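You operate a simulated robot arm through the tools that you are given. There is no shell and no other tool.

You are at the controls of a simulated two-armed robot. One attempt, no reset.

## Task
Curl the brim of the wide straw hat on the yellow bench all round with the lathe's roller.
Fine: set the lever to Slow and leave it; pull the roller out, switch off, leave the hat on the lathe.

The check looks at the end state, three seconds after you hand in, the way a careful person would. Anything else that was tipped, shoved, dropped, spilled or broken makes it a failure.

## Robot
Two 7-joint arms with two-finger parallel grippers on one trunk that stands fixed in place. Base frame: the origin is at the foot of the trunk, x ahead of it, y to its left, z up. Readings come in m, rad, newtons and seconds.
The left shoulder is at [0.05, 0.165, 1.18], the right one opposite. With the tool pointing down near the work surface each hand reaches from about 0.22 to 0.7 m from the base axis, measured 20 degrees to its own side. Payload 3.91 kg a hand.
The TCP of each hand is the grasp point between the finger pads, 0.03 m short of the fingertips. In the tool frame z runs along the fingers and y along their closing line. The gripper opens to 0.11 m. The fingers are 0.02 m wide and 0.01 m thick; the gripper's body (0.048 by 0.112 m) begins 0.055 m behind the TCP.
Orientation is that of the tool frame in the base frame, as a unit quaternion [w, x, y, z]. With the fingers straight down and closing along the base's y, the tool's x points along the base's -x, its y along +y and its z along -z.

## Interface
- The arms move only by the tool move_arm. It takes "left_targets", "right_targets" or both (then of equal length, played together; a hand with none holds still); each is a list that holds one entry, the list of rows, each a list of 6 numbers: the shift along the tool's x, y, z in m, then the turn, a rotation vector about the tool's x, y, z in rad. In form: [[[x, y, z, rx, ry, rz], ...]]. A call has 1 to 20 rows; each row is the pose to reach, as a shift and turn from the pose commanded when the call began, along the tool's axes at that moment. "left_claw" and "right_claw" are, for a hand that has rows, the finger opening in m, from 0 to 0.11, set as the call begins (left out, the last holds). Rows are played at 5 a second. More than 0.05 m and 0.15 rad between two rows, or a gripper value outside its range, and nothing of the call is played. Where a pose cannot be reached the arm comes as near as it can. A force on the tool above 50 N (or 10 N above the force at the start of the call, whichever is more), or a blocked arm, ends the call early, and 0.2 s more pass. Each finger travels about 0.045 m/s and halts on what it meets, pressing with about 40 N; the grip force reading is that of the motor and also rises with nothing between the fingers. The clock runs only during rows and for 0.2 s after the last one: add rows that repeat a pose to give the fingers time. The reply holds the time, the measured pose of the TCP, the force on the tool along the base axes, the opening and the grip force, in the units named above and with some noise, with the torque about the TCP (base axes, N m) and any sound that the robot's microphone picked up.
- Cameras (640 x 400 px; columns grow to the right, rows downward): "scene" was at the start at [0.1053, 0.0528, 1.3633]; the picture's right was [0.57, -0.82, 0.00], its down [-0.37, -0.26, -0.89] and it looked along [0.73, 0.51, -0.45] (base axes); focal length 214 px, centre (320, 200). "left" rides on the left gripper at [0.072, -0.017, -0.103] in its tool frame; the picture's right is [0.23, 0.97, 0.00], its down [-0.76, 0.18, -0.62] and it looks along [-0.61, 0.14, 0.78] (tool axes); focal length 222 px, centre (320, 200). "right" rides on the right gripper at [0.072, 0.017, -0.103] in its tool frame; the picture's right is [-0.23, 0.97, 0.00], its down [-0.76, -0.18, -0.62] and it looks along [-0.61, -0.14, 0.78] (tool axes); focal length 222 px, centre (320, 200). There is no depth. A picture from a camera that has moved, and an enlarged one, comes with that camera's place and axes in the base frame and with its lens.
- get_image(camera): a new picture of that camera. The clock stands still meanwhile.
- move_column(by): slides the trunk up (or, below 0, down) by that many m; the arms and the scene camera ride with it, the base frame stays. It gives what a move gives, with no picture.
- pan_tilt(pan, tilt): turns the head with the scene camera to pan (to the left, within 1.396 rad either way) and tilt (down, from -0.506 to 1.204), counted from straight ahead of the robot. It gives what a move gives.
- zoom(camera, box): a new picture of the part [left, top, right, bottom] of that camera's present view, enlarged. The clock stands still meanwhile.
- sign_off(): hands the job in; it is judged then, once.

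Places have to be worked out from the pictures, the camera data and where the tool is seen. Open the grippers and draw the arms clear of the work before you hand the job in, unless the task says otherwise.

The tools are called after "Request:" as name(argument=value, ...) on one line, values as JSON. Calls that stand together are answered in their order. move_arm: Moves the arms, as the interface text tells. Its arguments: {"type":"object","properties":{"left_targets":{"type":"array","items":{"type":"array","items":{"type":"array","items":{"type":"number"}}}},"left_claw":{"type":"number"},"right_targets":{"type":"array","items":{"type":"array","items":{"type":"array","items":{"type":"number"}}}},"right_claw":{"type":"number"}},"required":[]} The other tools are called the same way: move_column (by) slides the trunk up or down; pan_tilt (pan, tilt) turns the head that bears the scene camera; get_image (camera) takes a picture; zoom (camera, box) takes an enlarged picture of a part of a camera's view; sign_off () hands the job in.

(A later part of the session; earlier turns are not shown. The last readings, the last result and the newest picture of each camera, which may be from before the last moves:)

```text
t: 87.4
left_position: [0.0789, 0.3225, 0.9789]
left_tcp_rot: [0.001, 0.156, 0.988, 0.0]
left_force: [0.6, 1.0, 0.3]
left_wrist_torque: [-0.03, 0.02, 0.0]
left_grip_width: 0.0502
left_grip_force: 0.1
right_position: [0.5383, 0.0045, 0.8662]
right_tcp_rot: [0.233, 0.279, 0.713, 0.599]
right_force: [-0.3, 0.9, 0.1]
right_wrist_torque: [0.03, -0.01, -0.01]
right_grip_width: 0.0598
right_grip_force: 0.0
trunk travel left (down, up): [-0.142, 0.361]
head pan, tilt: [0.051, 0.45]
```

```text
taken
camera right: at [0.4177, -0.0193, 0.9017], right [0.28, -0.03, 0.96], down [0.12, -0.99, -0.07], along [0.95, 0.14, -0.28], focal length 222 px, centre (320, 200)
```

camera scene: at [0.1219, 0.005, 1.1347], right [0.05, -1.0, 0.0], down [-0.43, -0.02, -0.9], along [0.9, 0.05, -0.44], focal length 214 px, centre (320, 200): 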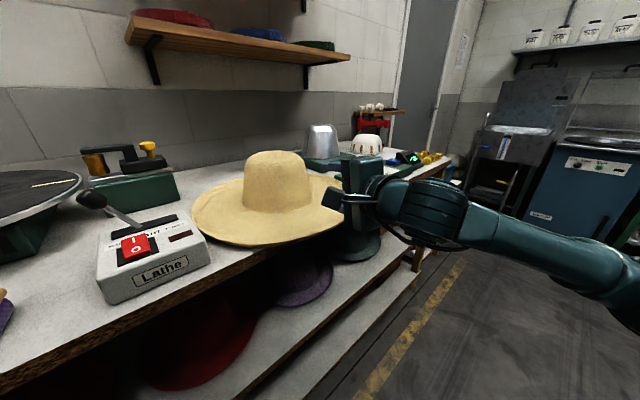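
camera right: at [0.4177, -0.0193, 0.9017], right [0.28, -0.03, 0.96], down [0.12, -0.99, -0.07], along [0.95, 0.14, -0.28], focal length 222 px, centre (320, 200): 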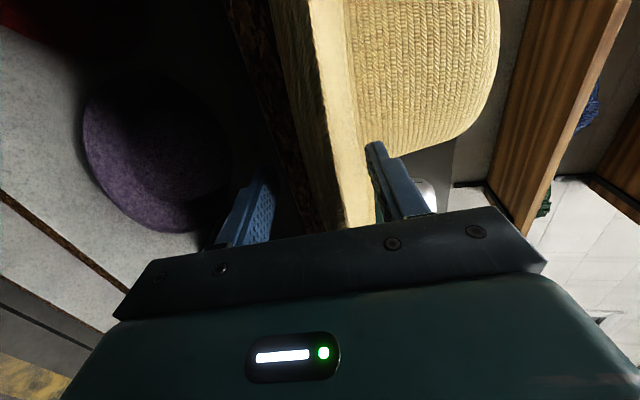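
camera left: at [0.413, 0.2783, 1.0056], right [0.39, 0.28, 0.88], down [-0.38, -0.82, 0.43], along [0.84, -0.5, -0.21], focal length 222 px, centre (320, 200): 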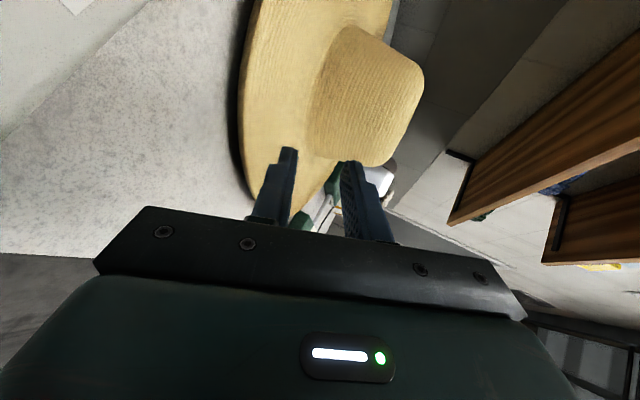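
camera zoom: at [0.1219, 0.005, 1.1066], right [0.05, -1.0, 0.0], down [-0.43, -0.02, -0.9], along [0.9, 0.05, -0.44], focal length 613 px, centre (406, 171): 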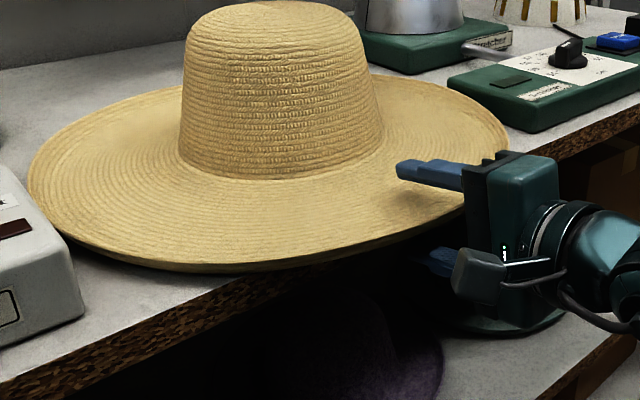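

The brim now sits about 4 cm deep between the fingers. I close the gripper and hold.

Request:
move_arm(right_targets=[[[0, 0, 0, 0, 0, 0], [0, 0, 0, 0, 0, 0], [0, 0, 0, 0, 0, 0], [0, 0, 0, 0, 0, 0], [0, 0, 0, 0, 0, 0], [0, 0, 0, 0, 0, 0]]], right_claw=0.0)

Request:
zoom(camera="scene", box=[180, 140, 400, 280])

Request:
get_image(camera="right")

```text
t: 88.8
left_position: [0.0777, 0.3222, 0.9797]
left_tcp_rot: [0.0, 0.156, 0.988, 0.001]
left_force: [0.0, -0.3, -0.2]
left_wrist_torque: [0.01, -0.01, 0.0]
left_grip_width: 0.05
left_grip_force: 0.0
right_position: [0.5381, 0.0029, 0.8688]
right_tcp_rot: [0.235, 0.279, 0.712, 0.6]
right_force: [1.8, -1.1, 9.6]
right_wrist_torque: [-0.39, -0.72, 0.01]
right_grip_width: 0.0295
right_grip_force: 40.0
trunk travel left (down, up): [-0.142, 0.361]
head pan, tilt: [0.051, 0.45]
```

```text
2.86 times, centred on (290, 210) of scene
camera zoom: at [0.1212, 0.005, 1.1068], right [0.05, -1.0, 0.0], down [-0.43, -0.02, -0.9], along [0.9, 0.05, -0.43], focal length 613 px, centre (406, 171)
```

zoom: 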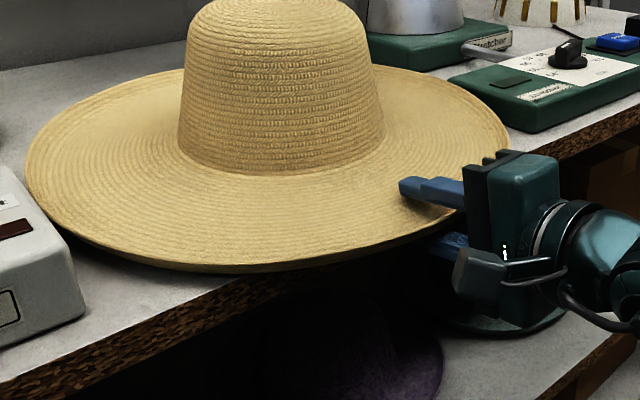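

```text
taken
camera right: at [0.4171, -0.0194, 0.9028], right [0.28, -0.03, 0.96], down [0.12, -0.99, -0.07], along [0.95, 0.14, -0.27], focal length 222 px, centre (320, 200)
```

right: 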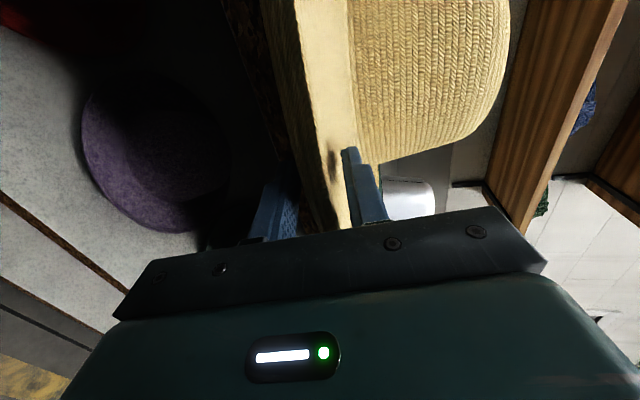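

The grip holds with 40 N at a width of 29.5 mm. I lift 4 cm with the trunk and check that the hat comes along level.

Request:
move_column(by=0.04)

Request:
get_image(camera="scene")

Request:
get_image(camera="right")

```text
t: 89.7
left_position: [0.0783, 0.3242, 1.0199]
left_tcp_rot: [0.0, 0.156, 0.988, -0.001]
left_force: [-0.9, 0.0, 0.1]
left_wrist_torque: [-0.01, -0.02, -0.02]
left_grip_width: 0.0503
left_grip_force: 0.1
right_position: [0.5381, 0.0039, 0.9049]
right_tcp_rot: [0.232, 0.279, 0.714, 0.598]
right_force: [0.4, -0.5, -0.7]
right_wrist_torque: [-0.19, 0.13, -0.01]
right_grip_width: 0.0291
right_grip_force: 39.8
trunk travel left (down, up): [-0.182, 0.321]
head pan, tilt: [0.051, 0.45]
```

```text
taken
camera scene: at [0.1221, 0.0051, 1.1466], right [0.05, -1.0, 0.0], down [-0.43, -0.02, -0.9], along [0.9, 0.05, -0.44], focal length 214 px, centre (320, 200)
```

scene: 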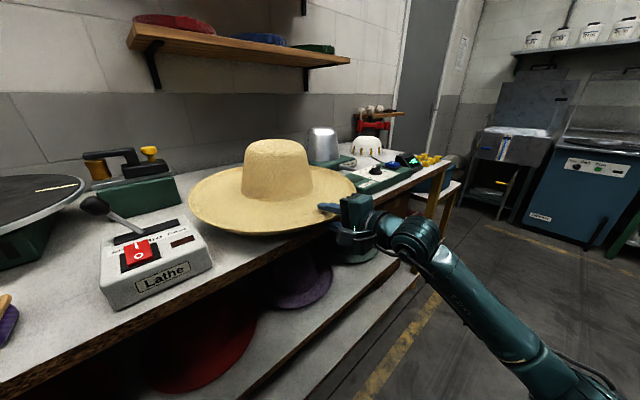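

```text
taken
camera right: at [0.4178, -0.0191, 0.9412], right [0.29, -0.03, 0.96], down [0.12, -0.99, -0.07], along [0.95, 0.14, -0.28], focal length 222 px, centre (320, 200)
```

right: 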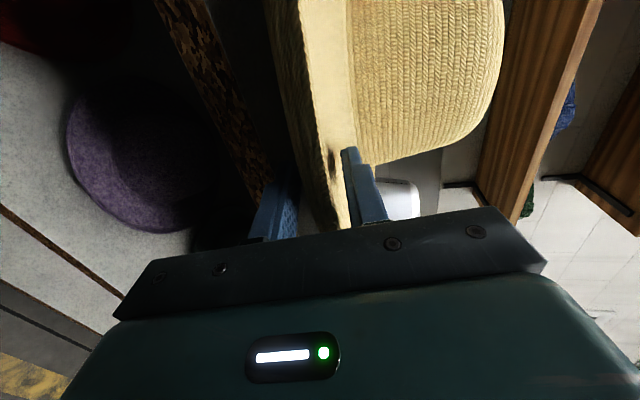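

The hat hangs level and light in the grip (weight under 1 N). I raise the trunk 20 cm so the brim clears the block and everything on the bench.

Request:
move_column(by=0.22)

Request:
pan_tilt(pan=0.3, tilt=0.4)

Request:
get_image(camera="scene")

Request:
get_image(camera="right")

```text
t: 92.0
left_position: [0.0778, 0.3239, 1.2396]
left_tcp_rot: [-0.001, 0.156, 0.988, -0.001]
left_force: [0.0, -0.2, 0.3]
left_wrist_torque: [-0.03, 0.01, -0.02]
left_grip_width: 0.0499
left_grip_force: 0.0
right_position: [0.5383, 0.0049, 1.127]
right_tcp_rot: [0.234, 0.279, 0.714, 0.598]
right_force: [-0.7, -0.4, -1.0]
right_wrist_torque: [-0.16, 0.15, 0.03]
right_grip_width: 0.0291
right_grip_force: 40.2
trunk travel left (down, up): [-0.402, 0.101]
head pan, tilt: [0.051, 0.45]
```

```text
t: 92.8
left_position: [0.079, 0.3237, 1.2409]
left_tcp_rot: [-0.001, 0.155, 0.988, -0.001]
left_force: [0.2, 0.2, -0.5]
left_wrist_torque: [-0.02, 0.01, 0.01]
left_grip_width: 0.05
left_grip_force: 0.0
right_position: [0.5378, 0.0049, 1.126]
right_tcp_rot: [0.233, 0.279, 0.714, 0.599]
right_force: [-0.2, -1.0, -1.2]
right_wrist_torque: [-0.15, 0.14, 0.02]
right_grip_width: 0.0287
right_grip_force: 40.1
trunk travel left (down, up): [-0.402, 0.101]
head pan, tilt: [0.3, 0.4]
```

```text
taken
camera scene: at [0.1188, 0.0278, 1.3713], right [0.3, -0.96, 0.0], down [-0.37, -0.11, -0.92], along [0.88, 0.27, -0.39], focal length 214 px, centre (320, 200)
```

scene: 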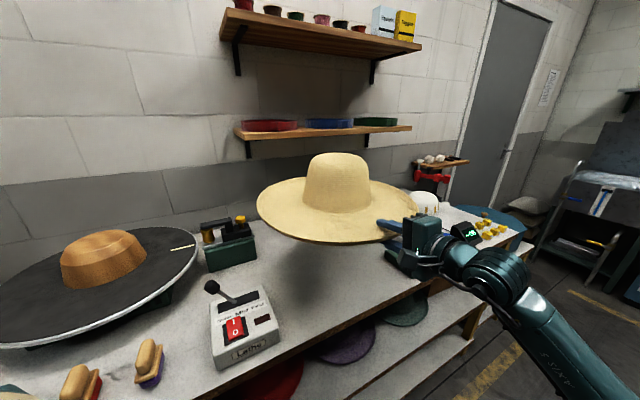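

```text
taken
camera right: at [0.4177, -0.0192, 1.1616], right [0.29, -0.03, 0.96], down [0.12, -0.99, -0.07], along [0.95, 0.14, -0.28], focal length 222 px, centre (320, 200)
```

right: 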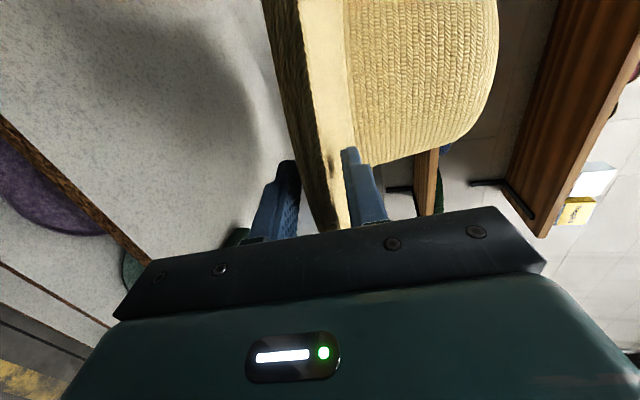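

The hat is held firm and level. I zoom to locate its centre relative to the hand.

Request:
zoom(camera="scene", box=[240, 140, 440, 265])

Request:
zoom(camera="scene", box=[0, 210, 280, 385])

```text
3.20 times, centred on (340, 202) of scene
camera zoom: at [0.1188, 0.0278, 1.3713], right [0.3, -0.96, 0.0], down [-0.37, -0.11, -0.92], along [0.88, 0.27, -0.39], focal length 686 px, centre (256, 192)
```

zoom: 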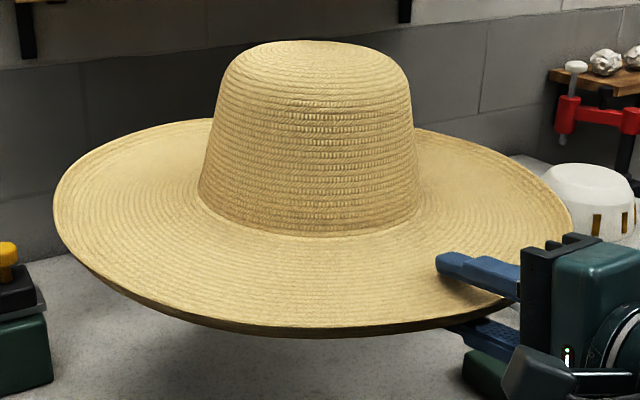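

```text
2.29 times, centred on (140, 298) of scene
camera zoom: at [0.1188, 0.0278, 1.3713], right [0.3, -0.96, 0.0], down [-0.37, -0.11, -0.92], along [0.88, 0.27, -0.39], focal length 490 px, centre (731, -23)
```

zoom: 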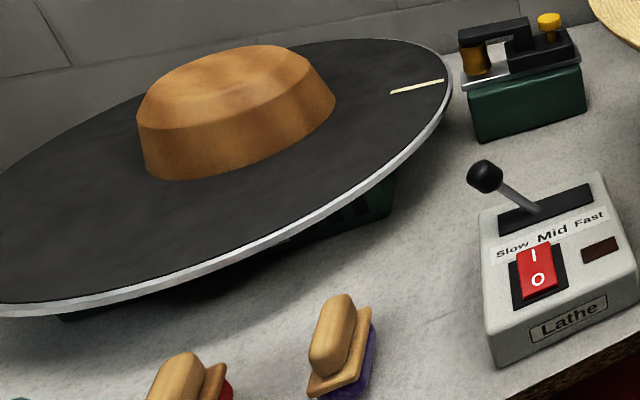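

The hat centre is about 0.207 m ahead of the TCP along the tool heading. Fitting all rim points, the lathe centre is about (0.412, 0.755). I swing the hat toward the lathe at this height, half the way first.

Request:
move_arm(right_targets=[[[0.0347, 0.0032, 0.0182, 0, 0.0283, -0.005], [0.0693, 0.0063, 0.0363, 0, 0.0566, -0.0101], [0.104, 0.0095, 0.0545, 0, 0.0849, -0.0151], [0.1387, 0.0127, 0.0726, 0, 0.1132, -0.0202], [0.1734, 0.0159, 0.0908, 0, 0.1415, -0.0252], [0.208, 0.019, 0.1089, 0, 0.1698, -0.0302], [0.2427, 0.0222, 0.1271, 0, 0.1981, -0.0353], [0.2774, 0.0254, 0.1452, 0, 0.2264, -0.0403]]])

Request:
pan_tilt(pan=0.7, tilt=0.4)

Request:
get_image(camera="scene")

```text
t: 94.5
left_position: [0.0785, 0.3241, 1.24]
left_tcp_rot: [0.0, 0.157, 0.988, -0.001]
left_force: [0.0, 0.1, -0.3]
left_wrist_torque: [-0.01, 0.0, 0.0]
left_grip_width: 0.0501
left_grip_force: 0.1
right_position: [0.432, 0.3037, 1.1241]
right_tcp_rot: [0.162, 0.195, 0.742, 0.621]
right_force: [0.4, 0.5, -1.6]
right_wrist_torque: [-0.18, 0.1, 0.01]
right_grip_width: 0.0288
right_grip_force: 39.8
trunk travel left (down, up): [-0.402, 0.101]
head pan, tilt: [0.3, 0.4]
```

```text
t: 95.4
left_position: [0.0793, 0.3236, 1.2407]
left_tcp_rot: [-0.001, 0.156, 0.988, -0.001]
left_force: [0.7, -0.3, 0.0]
left_wrist_torque: [0.01, -0.04, 0.02]
left_grip_width: 0.0505
left_grip_force: 0.1
right_position: [0.4309, 0.3039, 1.1213]
right_tcp_rot: [0.161, 0.196, 0.742, 0.621]
right_force: [0.4, 0.2, 0.0]
right_wrist_torque: [-0.22, 0.13, 0.03]
right_grip_width: 0.0287
right_grip_force: 39.8
trunk travel left (down, up): [-0.402, 0.101]
head pan, tilt: [0.7, 0.4]
```

```text
taken
camera scene: at [0.1011, 0.0601, 1.3713], right [0.64, -0.77, 0.0], down [-0.3, -0.25, -0.92], along [0.7, 0.59, -0.39], focal length 214 px, centre (320, 200)
```

scene: 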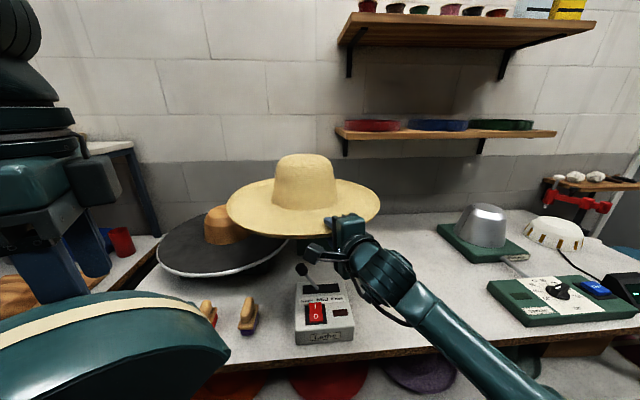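

All clear: the hat is level, above everything. I continue to the point over the lathe block.

Request:
move_arm(right_targets=[[[0.029, 0.0057, 0.0251, 0, 0.0279, -0.005], [0.058, 0.0113, 0.0502, 0, 0.0557, -0.01], [0.087, 0.017, 0.0753, 0, 0.0836, -0.015], [0.116, 0.0226, 0.1003, 0, 0.1114, -0.0201], [0.145, 0.0283, 0.1254, 0, 0.1393, -0.0251], [0.174, 0.034, 0.1505, 0, 0.1671, -0.0301], [0.203, 0.0396, 0.1756, 0.001, 0.195, -0.0351]]])

Request:
pan_tilt(pan=1.1, tilt=0.45)

Request:
get_image(camera="scene")

Request:
get_image(camera="right")

Request:
get_image(camera="left")

```text
t: 97.0
left_position: [0.0786, 0.3245, 1.2396]
left_tcp_rot: [-0.002, 0.156, 0.988, -0.001]
left_force: [-0.3, -0.2, -0.9]
left_wrist_torque: [-0.01, 0.03, -0.02]
left_grip_width: 0.0501
left_grip_force: 0.0
right_position: [0.3619, 0.3898, 1.1425]
right_tcp_rot: [0.104, 0.127, 0.756, 0.634]
right_force: [-0.6, -0.1, -0.9]
right_wrist_torque: [-0.2, 0.0, 0.01]
right_grip_width: 0.0284
right_grip_force: 39.8
right hand out of reach, approached as far as the arm can: row 3, 4, 5, 6, 7
trunk travel left (down, up): [-0.402, 0.101]
head pan, tilt: [0.7, 0.4]
```

```text
t: 97.9
left_position: [0.0775, 0.3244, 1.2396]
left_tcp_rot: [0.0, 0.157, 0.988, 0.0]
left_force: [0.3, 0.2, -0.6]
left_wrist_torque: [0.03, 0.0, 0.02]
left_grip_width: 0.0502
left_grip_force: 0.1
right_position: [0.3617, 0.3891, 1.1428]
right_tcp_rot: [0.105, 0.127, 0.756, 0.634]
right_force: [1.1, 0.4, -0.7]
right_wrist_torque: [-0.19, 0.09, -0.01]
right_grip_width: 0.0283
right_grip_force: 40.2
trunk travel left (down, up): [-0.402, 0.101]
head pan, tilt: [1.1, 0.45]
```

```text
taken
camera scene: at [0.0721, 0.0824, 1.3666], right [0.89, -0.45, 0.0], down [-0.2, -0.39, -0.9], along [0.41, 0.8, -0.44], focal length 214 px, centre (320, 200)
```

scene: 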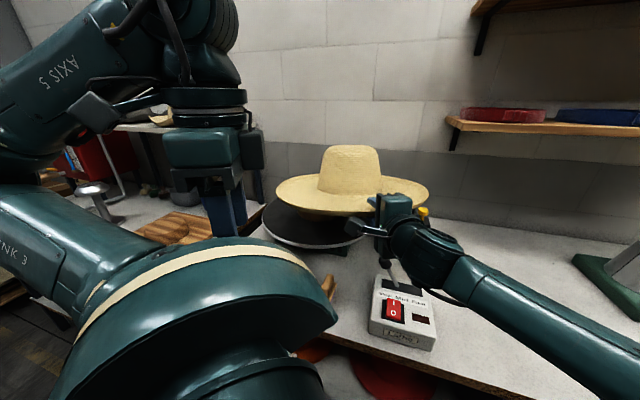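

```text
taken
camera right: at [0.2612, 0.3197, 1.1775], right [0.27, 0.09, 0.96], down [0.51, -0.86, -0.07], along [0.81, 0.51, -0.28], focal length 222 px, centre (320, 200)
```

right: 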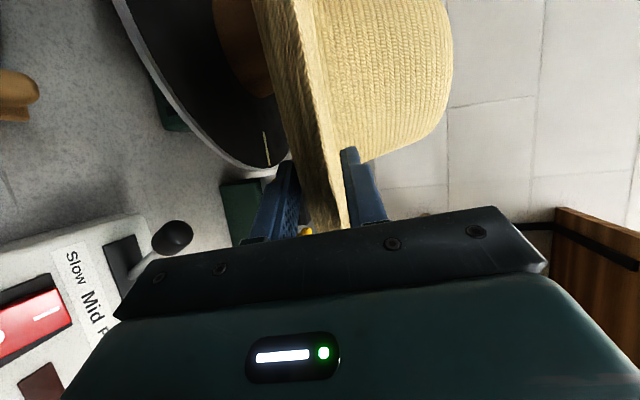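

```text
taken
camera left: at [0.0054, 0.3301, 1.3434], right [0.08, 1.0, 0.0], down [0.78, -0.07, 0.62], along [0.62, -0.05, -0.78], focal length 222 px, centre (320, 200)
```

left: 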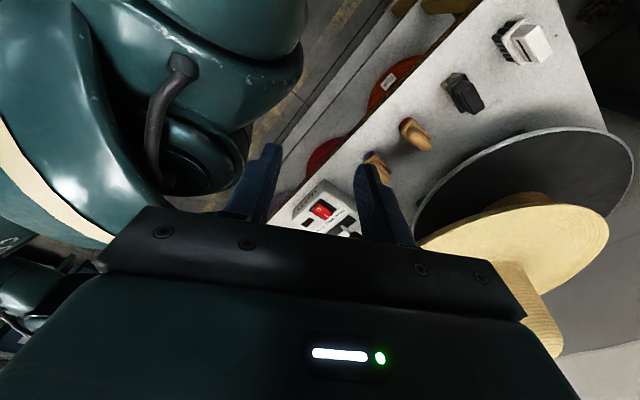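

The right arm stops short at heading 71° (joint limit, not distance). A larger heading of about 95° lines up better with its forearm; I try turning the hat hand that way while moving toward the block.

Request:
move_arm(right_targets=[[[-0.0025, 0.0041, 0.0345, 0, 0.0826, -0.0146], [-0.005, 0.0082, 0.069, 0, 0.1651, -0.0293], [-0.0076, 0.0122, 0.1035, 0, 0.2477, -0.0439], [-0.0101, 0.0163, 0.138, 0, 0.3302, -0.0586], [-0.0126, 0.0204, 0.1725, 0, 0.4128, -0.0732]]])

Request:
get_image(camera="scene")

```text
t: 99.1
left_position: [0.0792, 0.3235, 1.2383]
left_tcp_rot: [0.0, 0.157, 0.988, -0.001]
left_force: [-0.2, 0.1, -0.2]
left_wrist_torque: [-0.01, 0.04, -0.02]
left_grip_width: 0.05
left_grip_force: 0.0
right_position: [0.3954, 0.3903, 1.1258]
right_tcp_rot: [-0.015, -0.017, 0.766, 0.642]
right_force: [1.2, -0.4, -1.5]
right_wrist_torque: [-0.24, -0.01, 0.01]
right_grip_width: 0.0284
right_grip_force: 39.9
right hand out of reach, approached as far as the arm can: row 1, 2, 3, 4, 5
trunk travel left (down, up): [-0.402, 0.101]
head pan, tilt: [1.1, 0.45]
```

```text
taken
camera scene: at [0.0717, 0.0824, 1.3666], right [0.89, -0.45, 0.0], down [-0.2, -0.39, -0.9], along [0.41, 0.8, -0.44], focal length 214 px, centre (320, 200)
```

scene: 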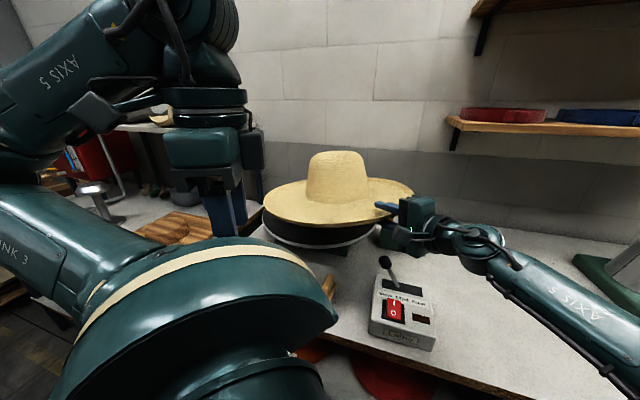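

The hat hand reached heading 93° but stops at y≈0.39. The elbow has swung low; with a higher shoulder and the hand lower relative to it, the arm may fold better. I raise the trunk 10 cm and lower the hand by the same amount.

Request:
move_column(by=0.1)

Request:
move_arm(right_targets=[[[0, -0.035, 0.006, 0, 0, 0], [0, -0.07, 0.012, 0, 0, 0], [0, -0.105, 0.019, 0, 0, 0]]])

Request:
get_image(camera="scene")

```text
t: 100.4
left_position: [0.0781, 0.3247, 1.3394]
left_tcp_rot: [-0.001, 0.156, 0.988, -0.001]
left_force: [0.4, 1.4, 0.3]
left_wrist_torque: [-0.04, 0.0, 0.0]
left_grip_width: 0.0501
left_grip_force: 0.0
right_position: [0.3953, 0.3909, 1.2258]
right_tcp_rot: [-0.017, -0.015, 0.767, 0.642]
right_force: [0.1, -0.3, -1.3]
right_wrist_torque: [-0.23, 0.01, 0.01]
right_grip_width: 0.0284
right_grip_force: 40.4
trunk travel left (down, up): [-0.502, 0.001]
head pan, tilt: [1.1, 0.45]
```

```text
t: 101.2
left_position: [0.0783, 0.3246, 1.3388]
left_tcp_rot: [0.0, 0.157, 0.988, -0.001]
left_force: [-0.3, 0.0, 0.5]
left_wrist_torque: [0.01, 0.02, 0.02]
left_grip_width: 0.05
left_grip_force: 0.2
right_position: [0.3892, 0.3843, 1.1207]
right_tcp_rot: [-0.015, -0.016, 0.766, 0.642]
right_force: [-0.6, -0.1, -0.7]
right_wrist_torque: [-0.06, -0.02, 0.08]
right_grip_width: 0.028
right_grip_force: 39.5
right hand out of reach, approached as far as the arm can: row 1, 2, 3
trunk travel left (down, up): [-0.502, 0.001]
head pan, tilt: [1.1, 0.45]
```

```text
taken
camera scene: at [0.0717, 0.0824, 1.4667], right [0.89, -0.45, 0.0], down [-0.2, -0.39, -0.9], along [0.41, 0.8, -0.44], focal length 214 px, centre (320, 200)
```

scene: 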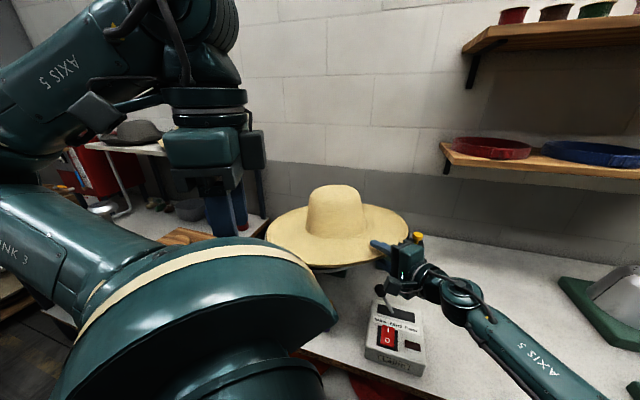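

The reach limit is the same, so the right arm can't carry the hat to the lathe by itself. I'll hand it over to the left hand in the air: first I bring the hat to a centre around (0.735, 0.305) at z≈1.19, which suits both arms.

Request:
move_arm(right_targets=[[[-0.0241, 0.0021, -0.0283, 0, -0.0472, 0.0084], [-0.0482, 0.0043, -0.0565, 0, -0.0945, 0.0168], [-0.0723, 0.0064, -0.0848, 0, -0.1417, 0.0252], [-0.0964, 0.0086, -0.1131, 0, -0.1889, 0.0336], [-0.1205, 0.0107, -0.1414, 0, -0.2362, 0.042], [-0.1446, 0.0128, -0.1696, 0, -0.2834, 0.0503], [-0.1687, 0.015, -0.1979, 0, -0.3306, 0.0587], [-0.1928, 0.0171, -0.2262, 0, -0.3778, 0.0671], [-0.2169, 0.0193, -0.2544, 0, -0.4251, 0.0755], [-0.241, 0.0214, -0.2827, 0, -0.4723, 0.0839]]])

Request:
pan_tilt(pan=0.3, tilt=0.4)

Request:
get_image(camera="scene")

```text
t: 103.4
left_position: [0.078, 0.3235, 1.3385]
left_tcp_rot: [0.0, 0.156, 0.988, 0.0]
left_force: [-0.2, -0.4, 0.1]
left_wrist_torque: [-0.03, -0.02, -0.02]
left_grip_width: 0.0503
left_grip_force: 0.1
right_position: [0.648, 0.1198, 1.1861]
right_tcp_rot: [0.138, 0.165, 0.749, 0.627]
right_force: [0.5, 0.3, -0.8]
right_wrist_torque: [-0.19, 0.08, -0.01]
right_grip_width: 0.0281
right_grip_force: 40.0
trunk travel left (down, up): [-0.502, 0.001]
head pan, tilt: [1.1, 0.45]
```

```text
t: 104.5
left_position: [0.0795, 0.324, 1.3396]
left_tcp_rot: [-0.001, 0.156, 0.988, -0.001]
left_force: [1.1, -0.7, -0.4]
left_wrist_torque: [0.02, 0.04, -0.01]
left_grip_width: 0.0503
left_grip_force: 0.1
right_position: [0.6461, 0.1198, 1.1862]
right_tcp_rot: [0.138, 0.165, 0.749, 0.626]
right_force: [-0.9, -0.3, -0.2]
right_wrist_torque: [-0.25, 0.1, -0.05]
right_grip_width: 0.0283
right_grip_force: 40.7
trunk travel left (down, up): [-0.502, 0.001]
head pan, tilt: [0.3, 0.4]
```

```text
taken
camera scene: at [0.1187, 0.0279, 1.4713], right [0.3, -0.95, 0.0], down [-0.37, -0.12, -0.92], along [0.88, 0.27, -0.39], focal length 214 px, centre (320, 200)
```

scene: 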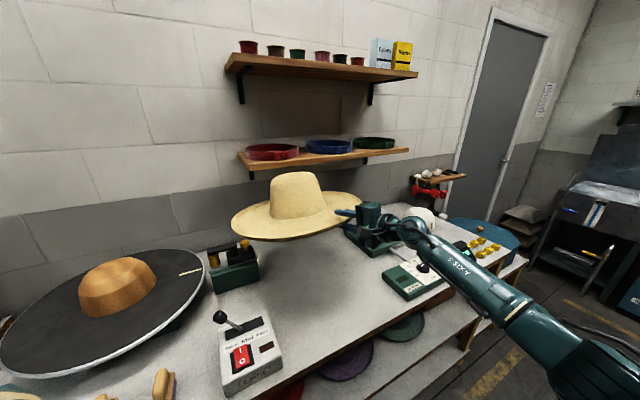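

Both readings and the picture show the hat at centre ≈(0.739, 0.305), level. Now I bring the left hand out: first yaw toward heading 8° while moving to about (0.40, 0.285, 1.28).

Request:
move_arm(left_targets=[[[-0.0398, 0.0077, 0.0074, 0, 0, 0.1396], [-0.0795, 0.0153, 0.0148, 0, 0, 0.2793], [-0.1193, 0.023, 0.0221, 0, 0, 0.4189], [-0.159, 0.0307, 0.0295, 0, 0, 0.5585], [-0.1988, 0.0383, 0.0369, 0, 0, 0.6981], [-0.2385, 0.046, 0.0443, 0, 0, 0.8378], [-0.2783, 0.0536, 0.0516, 0, 0, 0.9774], [-0.318, 0.0613, 0.059, 0, 0, 1.117]]], left_claw=0.08)

Request:
get_image(camera="scene")

```text
t: 106.3
left_position: [0.2732, 0.1647, 1.3058]
left_tcp_rot: [0.0, 0.653, 0.757, 0.003]
left_force: [-0.7, 0.5, 0.3]
left_wrist_torque: [0.03, -0.07, 0.01]
left_grip_width: 0.08
left_grip_force: 0.0
left hand out of reach, approached as far as the arm can: row 5, 6, 7, 8
right_position: [0.6461, 0.1177, 1.1873]
right_tcp_rot: [0.138, 0.166, 0.748, 0.628]
right_force: [-0.2, -0.3, -1.7]
right_wrist_torque: [-0.22, 0.11, -0.02]
right_grip_width: 0.0281
right_grip_force: 40.0
trunk travel left (down, up): [-0.502, 0.001]
head pan, tilt: [0.3, 0.4]
```

```text
taken
camera scene: at [0.1166, 0.0263, 1.4716], right [0.3, -0.96, 0.0], down [-0.37, -0.11, -0.92], along [0.88, 0.27, -0.39], focal length 214 px, centre (320, 200)
```

scene: 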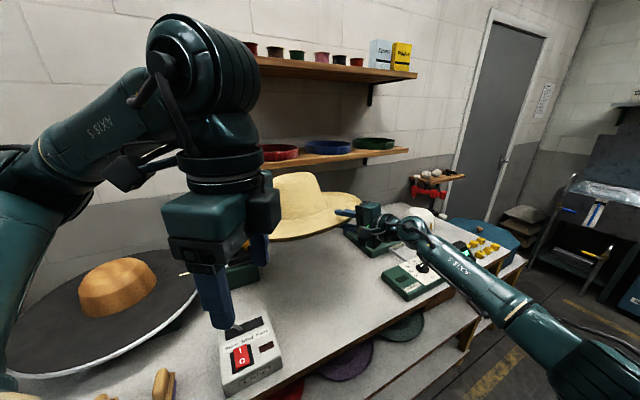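

Yaw reached. Now I pitch the left hand up toward horizontal while moving it out to about (0.42, 0.28, 1.25).

Request:
move_arm(left_targets=[[[0.0092, 0.0162, 0.0056, -0.1396, 0, 0], [0.0184, 0.0325, 0.0112, -0.2792, 0, 0], [0.0276, 0.0487, 0.0168, -0.4188, 0, 0], [0.0368, 0.0649, 0.0224, -0.5584, 0, 0], [0.046, 0.0812, 0.028, -0.698, 0, 0], [0.0553, 0.0974, 0.0336, -0.8376, 0, 0], [0.0645, 0.1136, 0.0392, -0.9772, 0, 0], [0.0737, 0.1298, 0.0448, -1.1168, 0, 0], [0.0829, 0.1461, 0.0504, -1.2564, 0, 0], [0.0921, 0.1623, 0.056, -1.396, 0, 0]]])

Request:
get_image(camera="scene")

Request:
get_image(camera="left")

```text
t: 108.5
left_position: [0.4593, 0.2796, 1.2534]
left_tcp_rot: [0.413, 0.511, 0.588, 0.472]
left_force: [0.1, 0.1, -0.5]
left_wrist_torque: [-0.03, 0.02, 0.01]
left_grip_width: 0.0799
left_grip_force: 0.0
left hand out of reach, approached as far as the arm can: row 1, 2, 3, 4, 5, 6, 7, 8, 9, 10
right_position: [0.647, 0.1209, 1.1873]
right_tcp_rot: [0.137, 0.166, 0.749, 0.626]
right_force: [-0.3, -0.5, -0.3]
right_wrist_torque: [-0.23, 0.12, -0.01]
right_grip_width: 0.028
right_grip_force: 39.8
trunk travel left (down, up): [-0.502, 0.001]
head pan, tilt: [0.3, 0.4]
```

```text
taken
camera scene: at [0.1175, 0.0285, 1.4715], right [0.3, -0.96, 0.0], down [-0.37, -0.12, -0.92], along [0.88, 0.27, -0.39], focal length 214 px, centre (320, 200)
```

scene: 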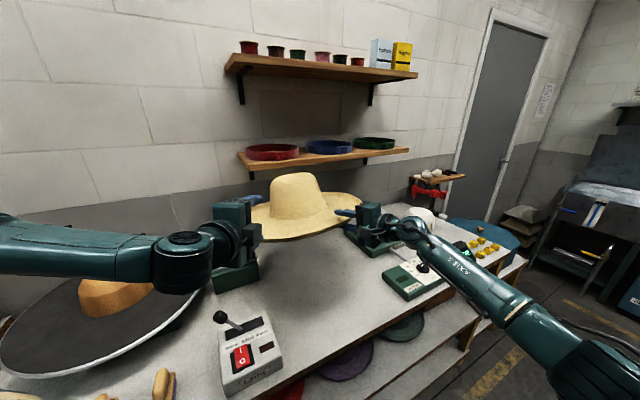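

```text
taken
camera left: at [0.3458, 0.3376, 1.2598], right [0.18, 0.26, 0.95], down [-0.46, -0.83, 0.31], along [0.87, -0.49, -0.03], focal length 222 px, centre (320, 200)
```

left: 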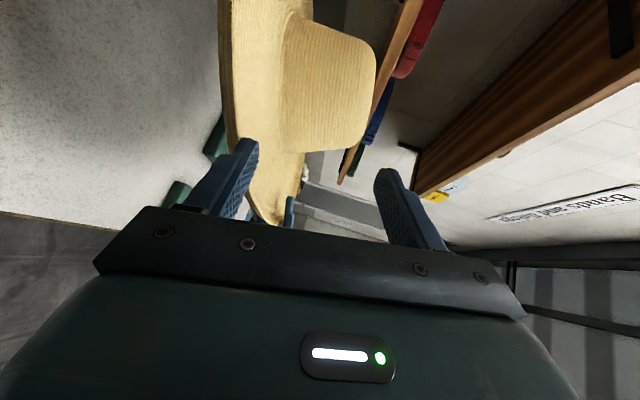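

The left hand is level at heading 8°, just in front of the hat's left rim but 6.5 cm higher. I lower it to the brim's height (z≈1.187).

Request:
move_arm(left_targets=[[[0, -0.0225, 0.0, 0, 0, 0], [0, -0.045, 0.0045, 0, 0, 0], [0, -0.0655, 0.009, 0, 0, 0]]], left_claw=0.08)

Request:
get_image(camera="left")

Request:
zoom(camera="scene", box=[180, 150, 400, 290])

```text
t: 109.3
left_position: [0.4611, 0.28, 1.2646]
left_tcp_rot: [0.418, 0.505, 0.582, 0.482]
left_force: [0.3, 0.1, 0.3]
left_wrist_torque: [-0.03, 0.01, -0.01]
left_grip_width: 0.08
left_grip_force: 0.1
left hand out of reach, approached as far as the arm can: row 1, 2, 3
right_position: [0.6484, 0.1183, 1.1869]
right_tcp_rot: [0.138, 0.166, 0.749, 0.626]
right_force: [0.0, 0.4, -0.9]
right_wrist_torque: [-0.19, 0.12, -0.01]
right_grip_width: 0.0281
right_grip_force: 40.5
trunk travel left (down, up): [-0.502, 0.001]
head pan, tilt: [0.3, 0.4]
```

```text
taken
camera left: at [0.3473, 0.3362, 1.2677], right [0.15, 0.25, 0.96], down [-0.47, -0.84, 0.29], along [0.87, -0.49, -0.01], focal length 222 px, centre (320, 200)
```

left: 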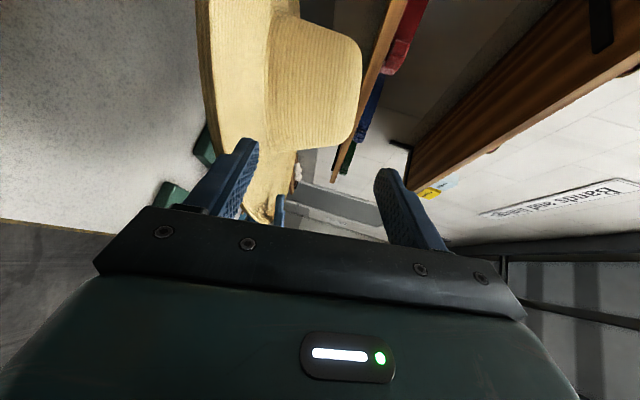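

```text
2.86 times, centred on (290, 220) of scene
camera zoom: at [0.1186, 0.0279, 1.4713], right [0.3, -0.96, 0.0], down [-0.37, -0.12, -0.92], along [0.88, 0.27, -0.39], focal length 613 px, centre (406, 143)
```

zoom: 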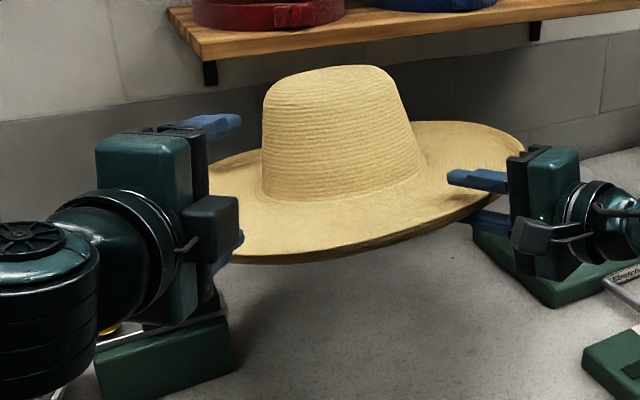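

The left hand cannot go that low with the shoulder this high, so I raise the hat to the left hand's height instead: right hand up 7.5 cm.

Request:
move_arm(right_targets=[[[0, 0.0246, -0.0044, 0, 0, 0], [0, 0.0492, -0.0089, 0, 0, 0], [0, 0.0738, -0.0133, 0, 0, 0]]])

Request:
get_image(camera="left")

Request:
zoom(camera="scene", box=[180, 130, 400, 270])

```text
t: 110.2
left_position: [0.4605, 0.2797, 1.265]
left_tcp_rot: [0.417, 0.504, 0.582, 0.482]
left_force: [0.8, 0.6, 0.1]
left_wrist_torque: [0.01, -0.01, -0.01]
left_grip_width: 0.08
left_grip_force: 0.0
right_position: [0.6445, 0.1177, 1.2627]
right_tcp_rot: [0.137, 0.166, 0.749, 0.626]
right_force: [-0.5, 0.1, -0.5]
right_wrist_torque: [-0.25, 0.11, 0.01]
right_grip_width: 0.0281
right_grip_force: 39.7
trunk travel left (down, up): [-0.502, 0.001]
head pan, tilt: [0.3, 0.4]
```

```text
taken
camera left: at [0.347, 0.3362, 1.2675], right [0.15, 0.25, 0.96], down [-0.47, -0.84, 0.29], along [0.87, -0.49, -0.01], focal length 222 px, centre (320, 200)
```

left: 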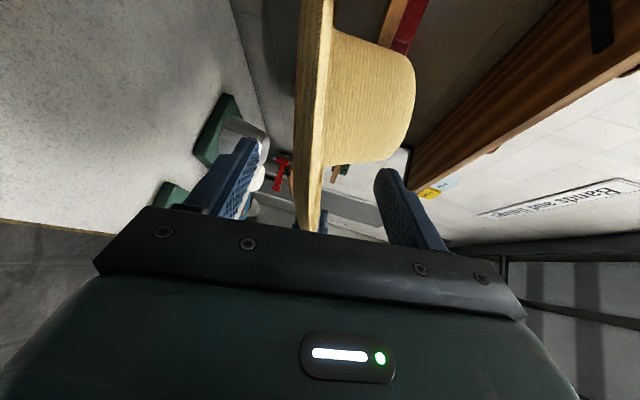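

```text
2.86 times, centred on (290, 200) of scene
camera zoom: at [0.1184, 0.0278, 1.4713], right [0.3, -0.96, 0.0], down [-0.37, -0.12, -0.92], along [0.88, 0.27, -0.39], focal length 613 px, centre (406, 200)
```

zoom: 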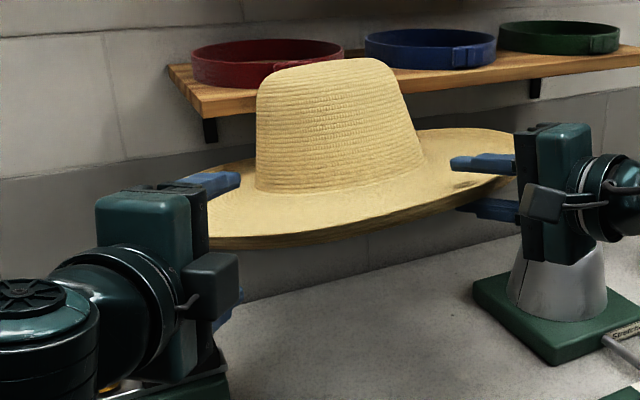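

The edge-on view from the left hand shows the hat droops about 11° along the right tool—it lies flush with the pads. I level the right tool by pitching it up 0.18 rad, and level the left hand likewise.

Request:
move_arm(right_targets=[[[0, 0, 0, -0.06, 0, 0], [0, 0, 0, -0.12, 0, 0], [0, 0, 0, -0.18, 0, 0]]], left_targets=[[[0, 0, 0, -0.06, 0, 0], [0, 0, 0, -0.12, 0, 0], [0, 0, 0, -0.17, 0, 0]]])

Request:
get_image(camera="left")

Request:
zoom(camera="scene", box=[180, 130, 400, 270])

```text
t: 111.0
left_position: [0.4603, 0.2793, 1.2652]
left_tcp_rot: [0.417, 0.504, 0.583, 0.482]
left_force: [0.6, -0.8, -0.2]
left_wrist_torque: [0.02, -0.01, 0.0]
left_grip_width: 0.08
left_grip_force: 0.1
left hand out of reach, approached as far as the arm can: row 1, 2, 3
right_position: [0.6448, 0.1182, 1.2644]
right_tcp_rot: [0.152, 0.153, 0.689, 0.692]
right_force: [0.1, -0.5, -1.3]
right_wrist_torque: [-0.22, 0.13, 0.01]
right_grip_width: 0.0283
right_grip_force: 40.2
trunk travel left (down, up): [-0.502, 0.001]
head pan, tilt: [0.3, 0.4]
```

```text
taken
camera left: at [0.3474, 0.3362, 1.2675], right [0.15, 0.25, 0.96], down [-0.47, -0.84, 0.29], along [0.87, -0.49, -0.01], focal length 222 px, centre (320, 200)
```

left: 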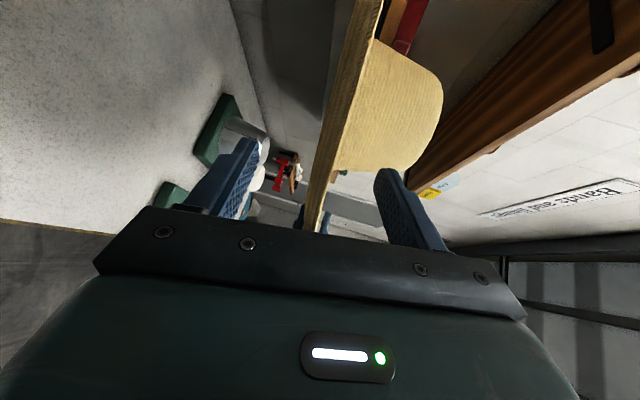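

```text
2.86 times, centred on (290, 200) of scene
camera zoom: at [0.1188, 0.0279, 1.4713], right [0.3, -0.96, 0.0], down [-0.37, -0.12, -0.92], along [0.88, 0.27, -0.39], focal length 613 px, centre (406, 200)
```

zoom: 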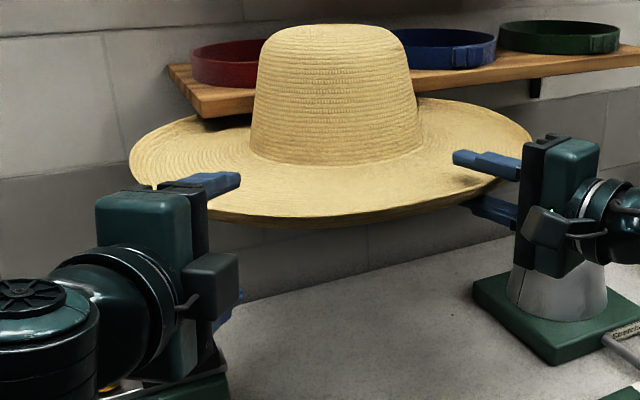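

The hat is level now. The left wrist is at its pitch limit here; being higher relative to the shoulder should free it. I test by raising the left hand 10 cm and pitching up.

Request:
move_arm(left_targets=[[[0, 0.034, -0.0065, 0, 0, 0], [0, 0.068, -0.013, 0, 0, 0], [0, 0.1, -0.019, 0, 0, 0], [0, 0.1, -0.019, -0.085, 0, 0], [0, 0.1, -0.019, -0.17, 0, 0]]])

```text
t: 112.2
left_position: [0.4608, 0.279, 1.365]
left_tcp_rot: [0.459, 0.467, 0.54, 0.529]
left_force: [0.7, 0.0, -0.4]
left_wrist_torque: [-0.01, -0.03, 0.0]
left_grip_width: 0.0801
left_grip_force: 0.1
right_position: [0.6452, 0.1179, 1.2643]
right_tcp_rot: [0.152, 0.153, 0.689, 0.692]
right_force: [-0.2, -0.8, -0.4]
right_wrist_torque: [-0.23, 0.1, 0.01]
right_grip_width: 0.0284
right_grip_force: 39.9
trunk travel left (down, up): [-0.502, 0.001]
head pan, tilt: [0.3, 0.4]
```

That works: level at z=1.365. I raise the hat (right hand) by 10 cm to match.

Request:
move_arm(right_targets=[[[0, 0.034, 0, 0, 0, 0], [0, 0.068, 0, 0, 0, 0], [0, 0.1, 0, 0, 0, 0]]])

Request:
get_image(camera="left")

Request:
get_image(camera="scene")

```text
t: 113.0
left_position: [0.4604, 0.2798, 1.3655]
left_tcp_rot: [0.458, 0.467, 0.539, 0.53]
left_force: [0.0, 0.0, 0.5]
left_wrist_torque: [-0.01, 0.03, -0.01]
left_grip_width: 0.0799
left_grip_force: 0.0
right_position: [0.6466, 0.1178, 1.3616]
right_tcp_rot: [0.15, 0.154, 0.691, 0.69]
right_force: [-0.6, -1.5, -8.6]
right_wrist_torque: [-1.76, 1.95, -0.35]
right_grip_width: 0.0372
right_grip_force: 40.1
trunk travel left (down, up): [-0.502, 0.001]
head pan, tilt: [0.3, 0.4]
```

```text
taken
camera left: at [0.3497, 0.3366, 1.3503], right [-0.01, 0.23, 0.97], down [-0.51, -0.84, 0.19], along [0.86, -0.49, 0.13], focal length 222 px, centre (320, 200)
```

left: 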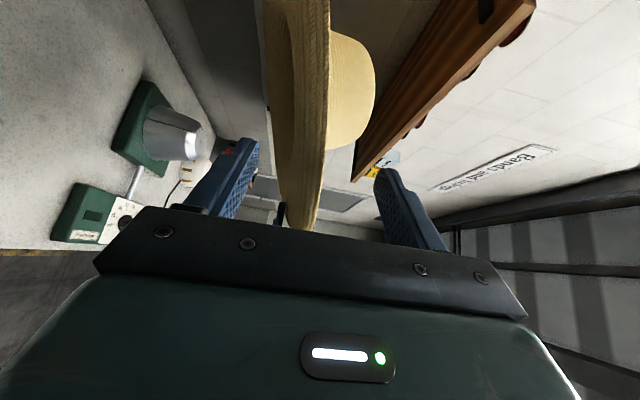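

```text
taken
camera scene: at [0.1197, 0.0282, 1.4711], right [0.3, -0.96, 0.0], down [-0.37, -0.12, -0.92], along [0.88, 0.27, -0.39], focal length 214 px, centre (320, 200)
```

scene: 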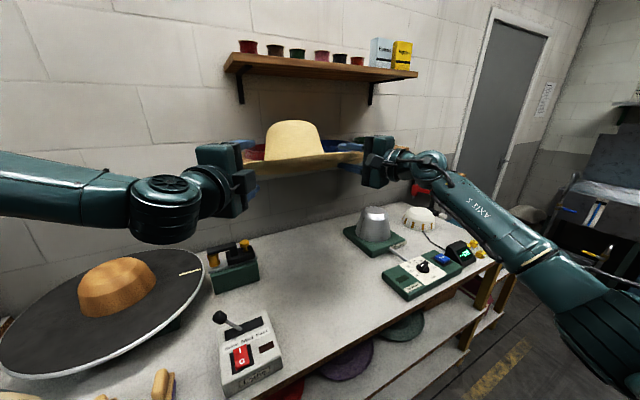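

Force −8.6 N: the hat has touched the wall shelf above. I lower the right hand back down at once and look.

Request:
move_arm(right_targets=[[[0, -0.03, 0, 0, 0, 0], [0, -0.06, 0, 0, 0, 0], [0, -0.09, 0, 0, 0, 0]]])

Request:
get_image(camera="left")

Request:
get_image(camera="scene")

Request:
zoom(camera="scene", box=[180, 100, 420, 250])

```text
t: 113.8
left_position: [0.4614, 0.2786, 1.3649]
left_tcp_rot: [0.458, 0.468, 0.539, 0.53]
left_force: [0.6, 0.0, -0.3]
left_wrist_torque: [-0.01, -0.02, -0.02]
left_grip_width: 0.0799
left_grip_force: 0.0
right_position: [0.6485, 0.1181, 1.2752]
right_tcp_rot: [0.153, 0.153, 0.689, 0.692]
right_force: [-0.4, 1.2, -0.7]
right_wrist_torque: [-0.22, 0.08, 0.03]
right_grip_width: 0.0287
right_grip_force: 40.1
trunk travel left (down, up): [-0.502, 0.001]
head pan, tilt: [0.3, 0.4]
```

```text
taken
camera left: at [0.3493, 0.3364, 1.3507], right [-0.01, 0.23, 0.97], down [-0.51, -0.84, 0.19], along [0.86, -0.49, 0.13], focal length 222 px, centre (320, 200)
```

left: 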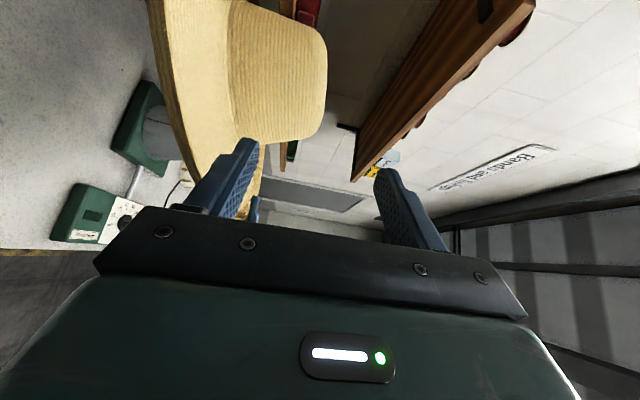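

```text
taken
camera scene: at [0.1192, 0.0278, 1.4713], right [0.3, -0.96, 0.0], down [-0.37, -0.12, -0.92], along [0.88, 0.27, -0.39], focal length 214 px, centre (320, 200)
```

scene: 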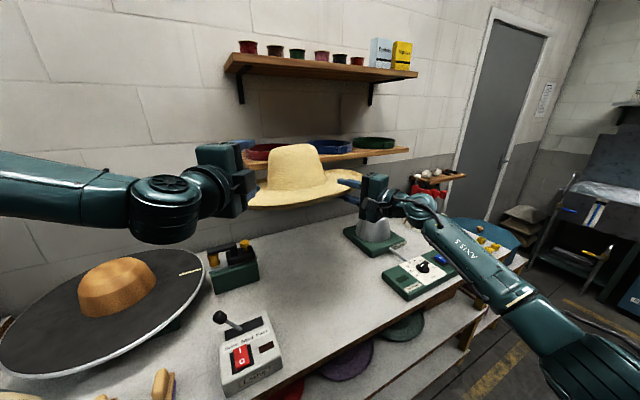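

```text
2.67 times, centred on (300, 175) of scene
camera zoom: at [0.1192, 0.0278, 1.4713], right [0.3, -0.96, 0.0], down [-0.37, -0.12, -0.92], along [0.88, 0.27, -0.39], focal length 572 px, centre (373, 267)
```

zoom: 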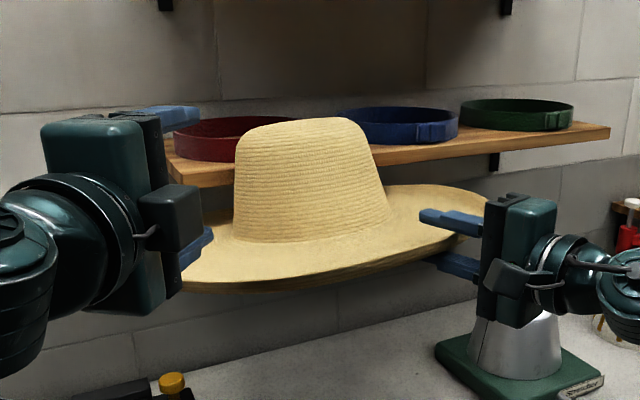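

The hat is free again and the belts on the shelf look undisturbed. To stay below the shelf I lower the trunk 20 cm, keeping the left hand high relative to the shoulder.

Request:
move_column(by=-0.19)

Request:
get_image(camera="scene")

Request:
zoom(camera="scene", box=[180, 60, 420, 210])

```text
t: 115.8
left_position: [0.4612, 0.2792, 1.1755]
left_tcp_rot: [0.458, 0.467, 0.54, 0.53]
left_force: [-0.3, 0.2, 0.0]
left_wrist_torque: [0.0, 0.0, -0.02]
left_grip_width: 0.0802
left_grip_force: 0.1
right_position: [0.6481, 0.1175, 1.084]
right_tcp_rot: [0.152, 0.153, 0.689, 0.692]
right_force: [0.5, 0.4, -1.1]
right_wrist_torque: [-0.02, 0.1, -0.04]
right_grip_width: 0.0285
right_grip_force: 41.1
trunk travel left (down, up): [-0.312, 0.191]
head pan, tilt: [0.3, 0.4]
```

```text
taken
camera scene: at [0.1186, 0.0278, 1.2813], right [0.3, -0.96, 0.0], down [-0.37, -0.12, -0.92], along [0.88, 0.27, -0.39], focal length 214 px, centre (320, 200)
```

scene: 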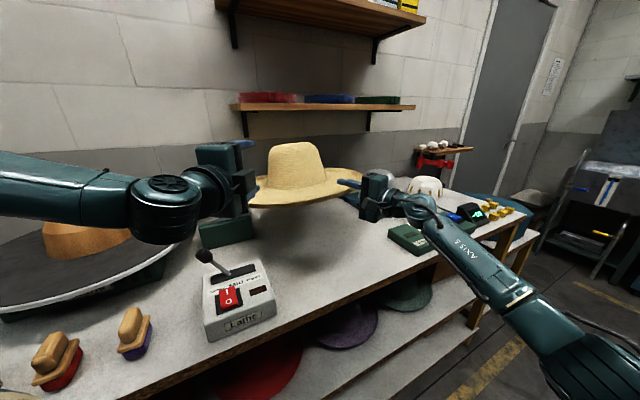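

```text
2.67 times, centred on (300, 135) of scene
camera zoom: at [0.1186, 0.0278, 1.2813], right [0.3, -0.96, 0.0], down [-0.37, -0.12, -0.92], along [0.88, 0.27, -0.39], focal length 572 px, centre (373, 373)
```

zoom: 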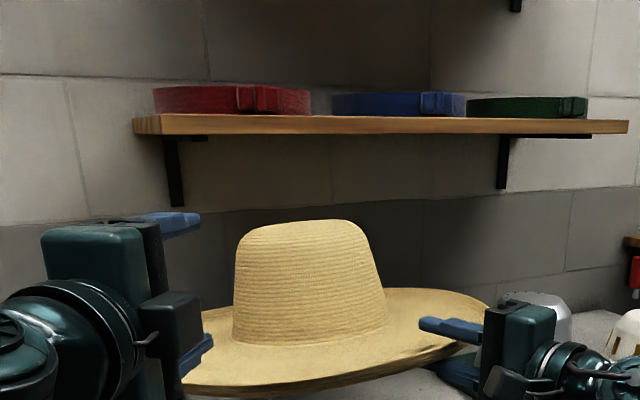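

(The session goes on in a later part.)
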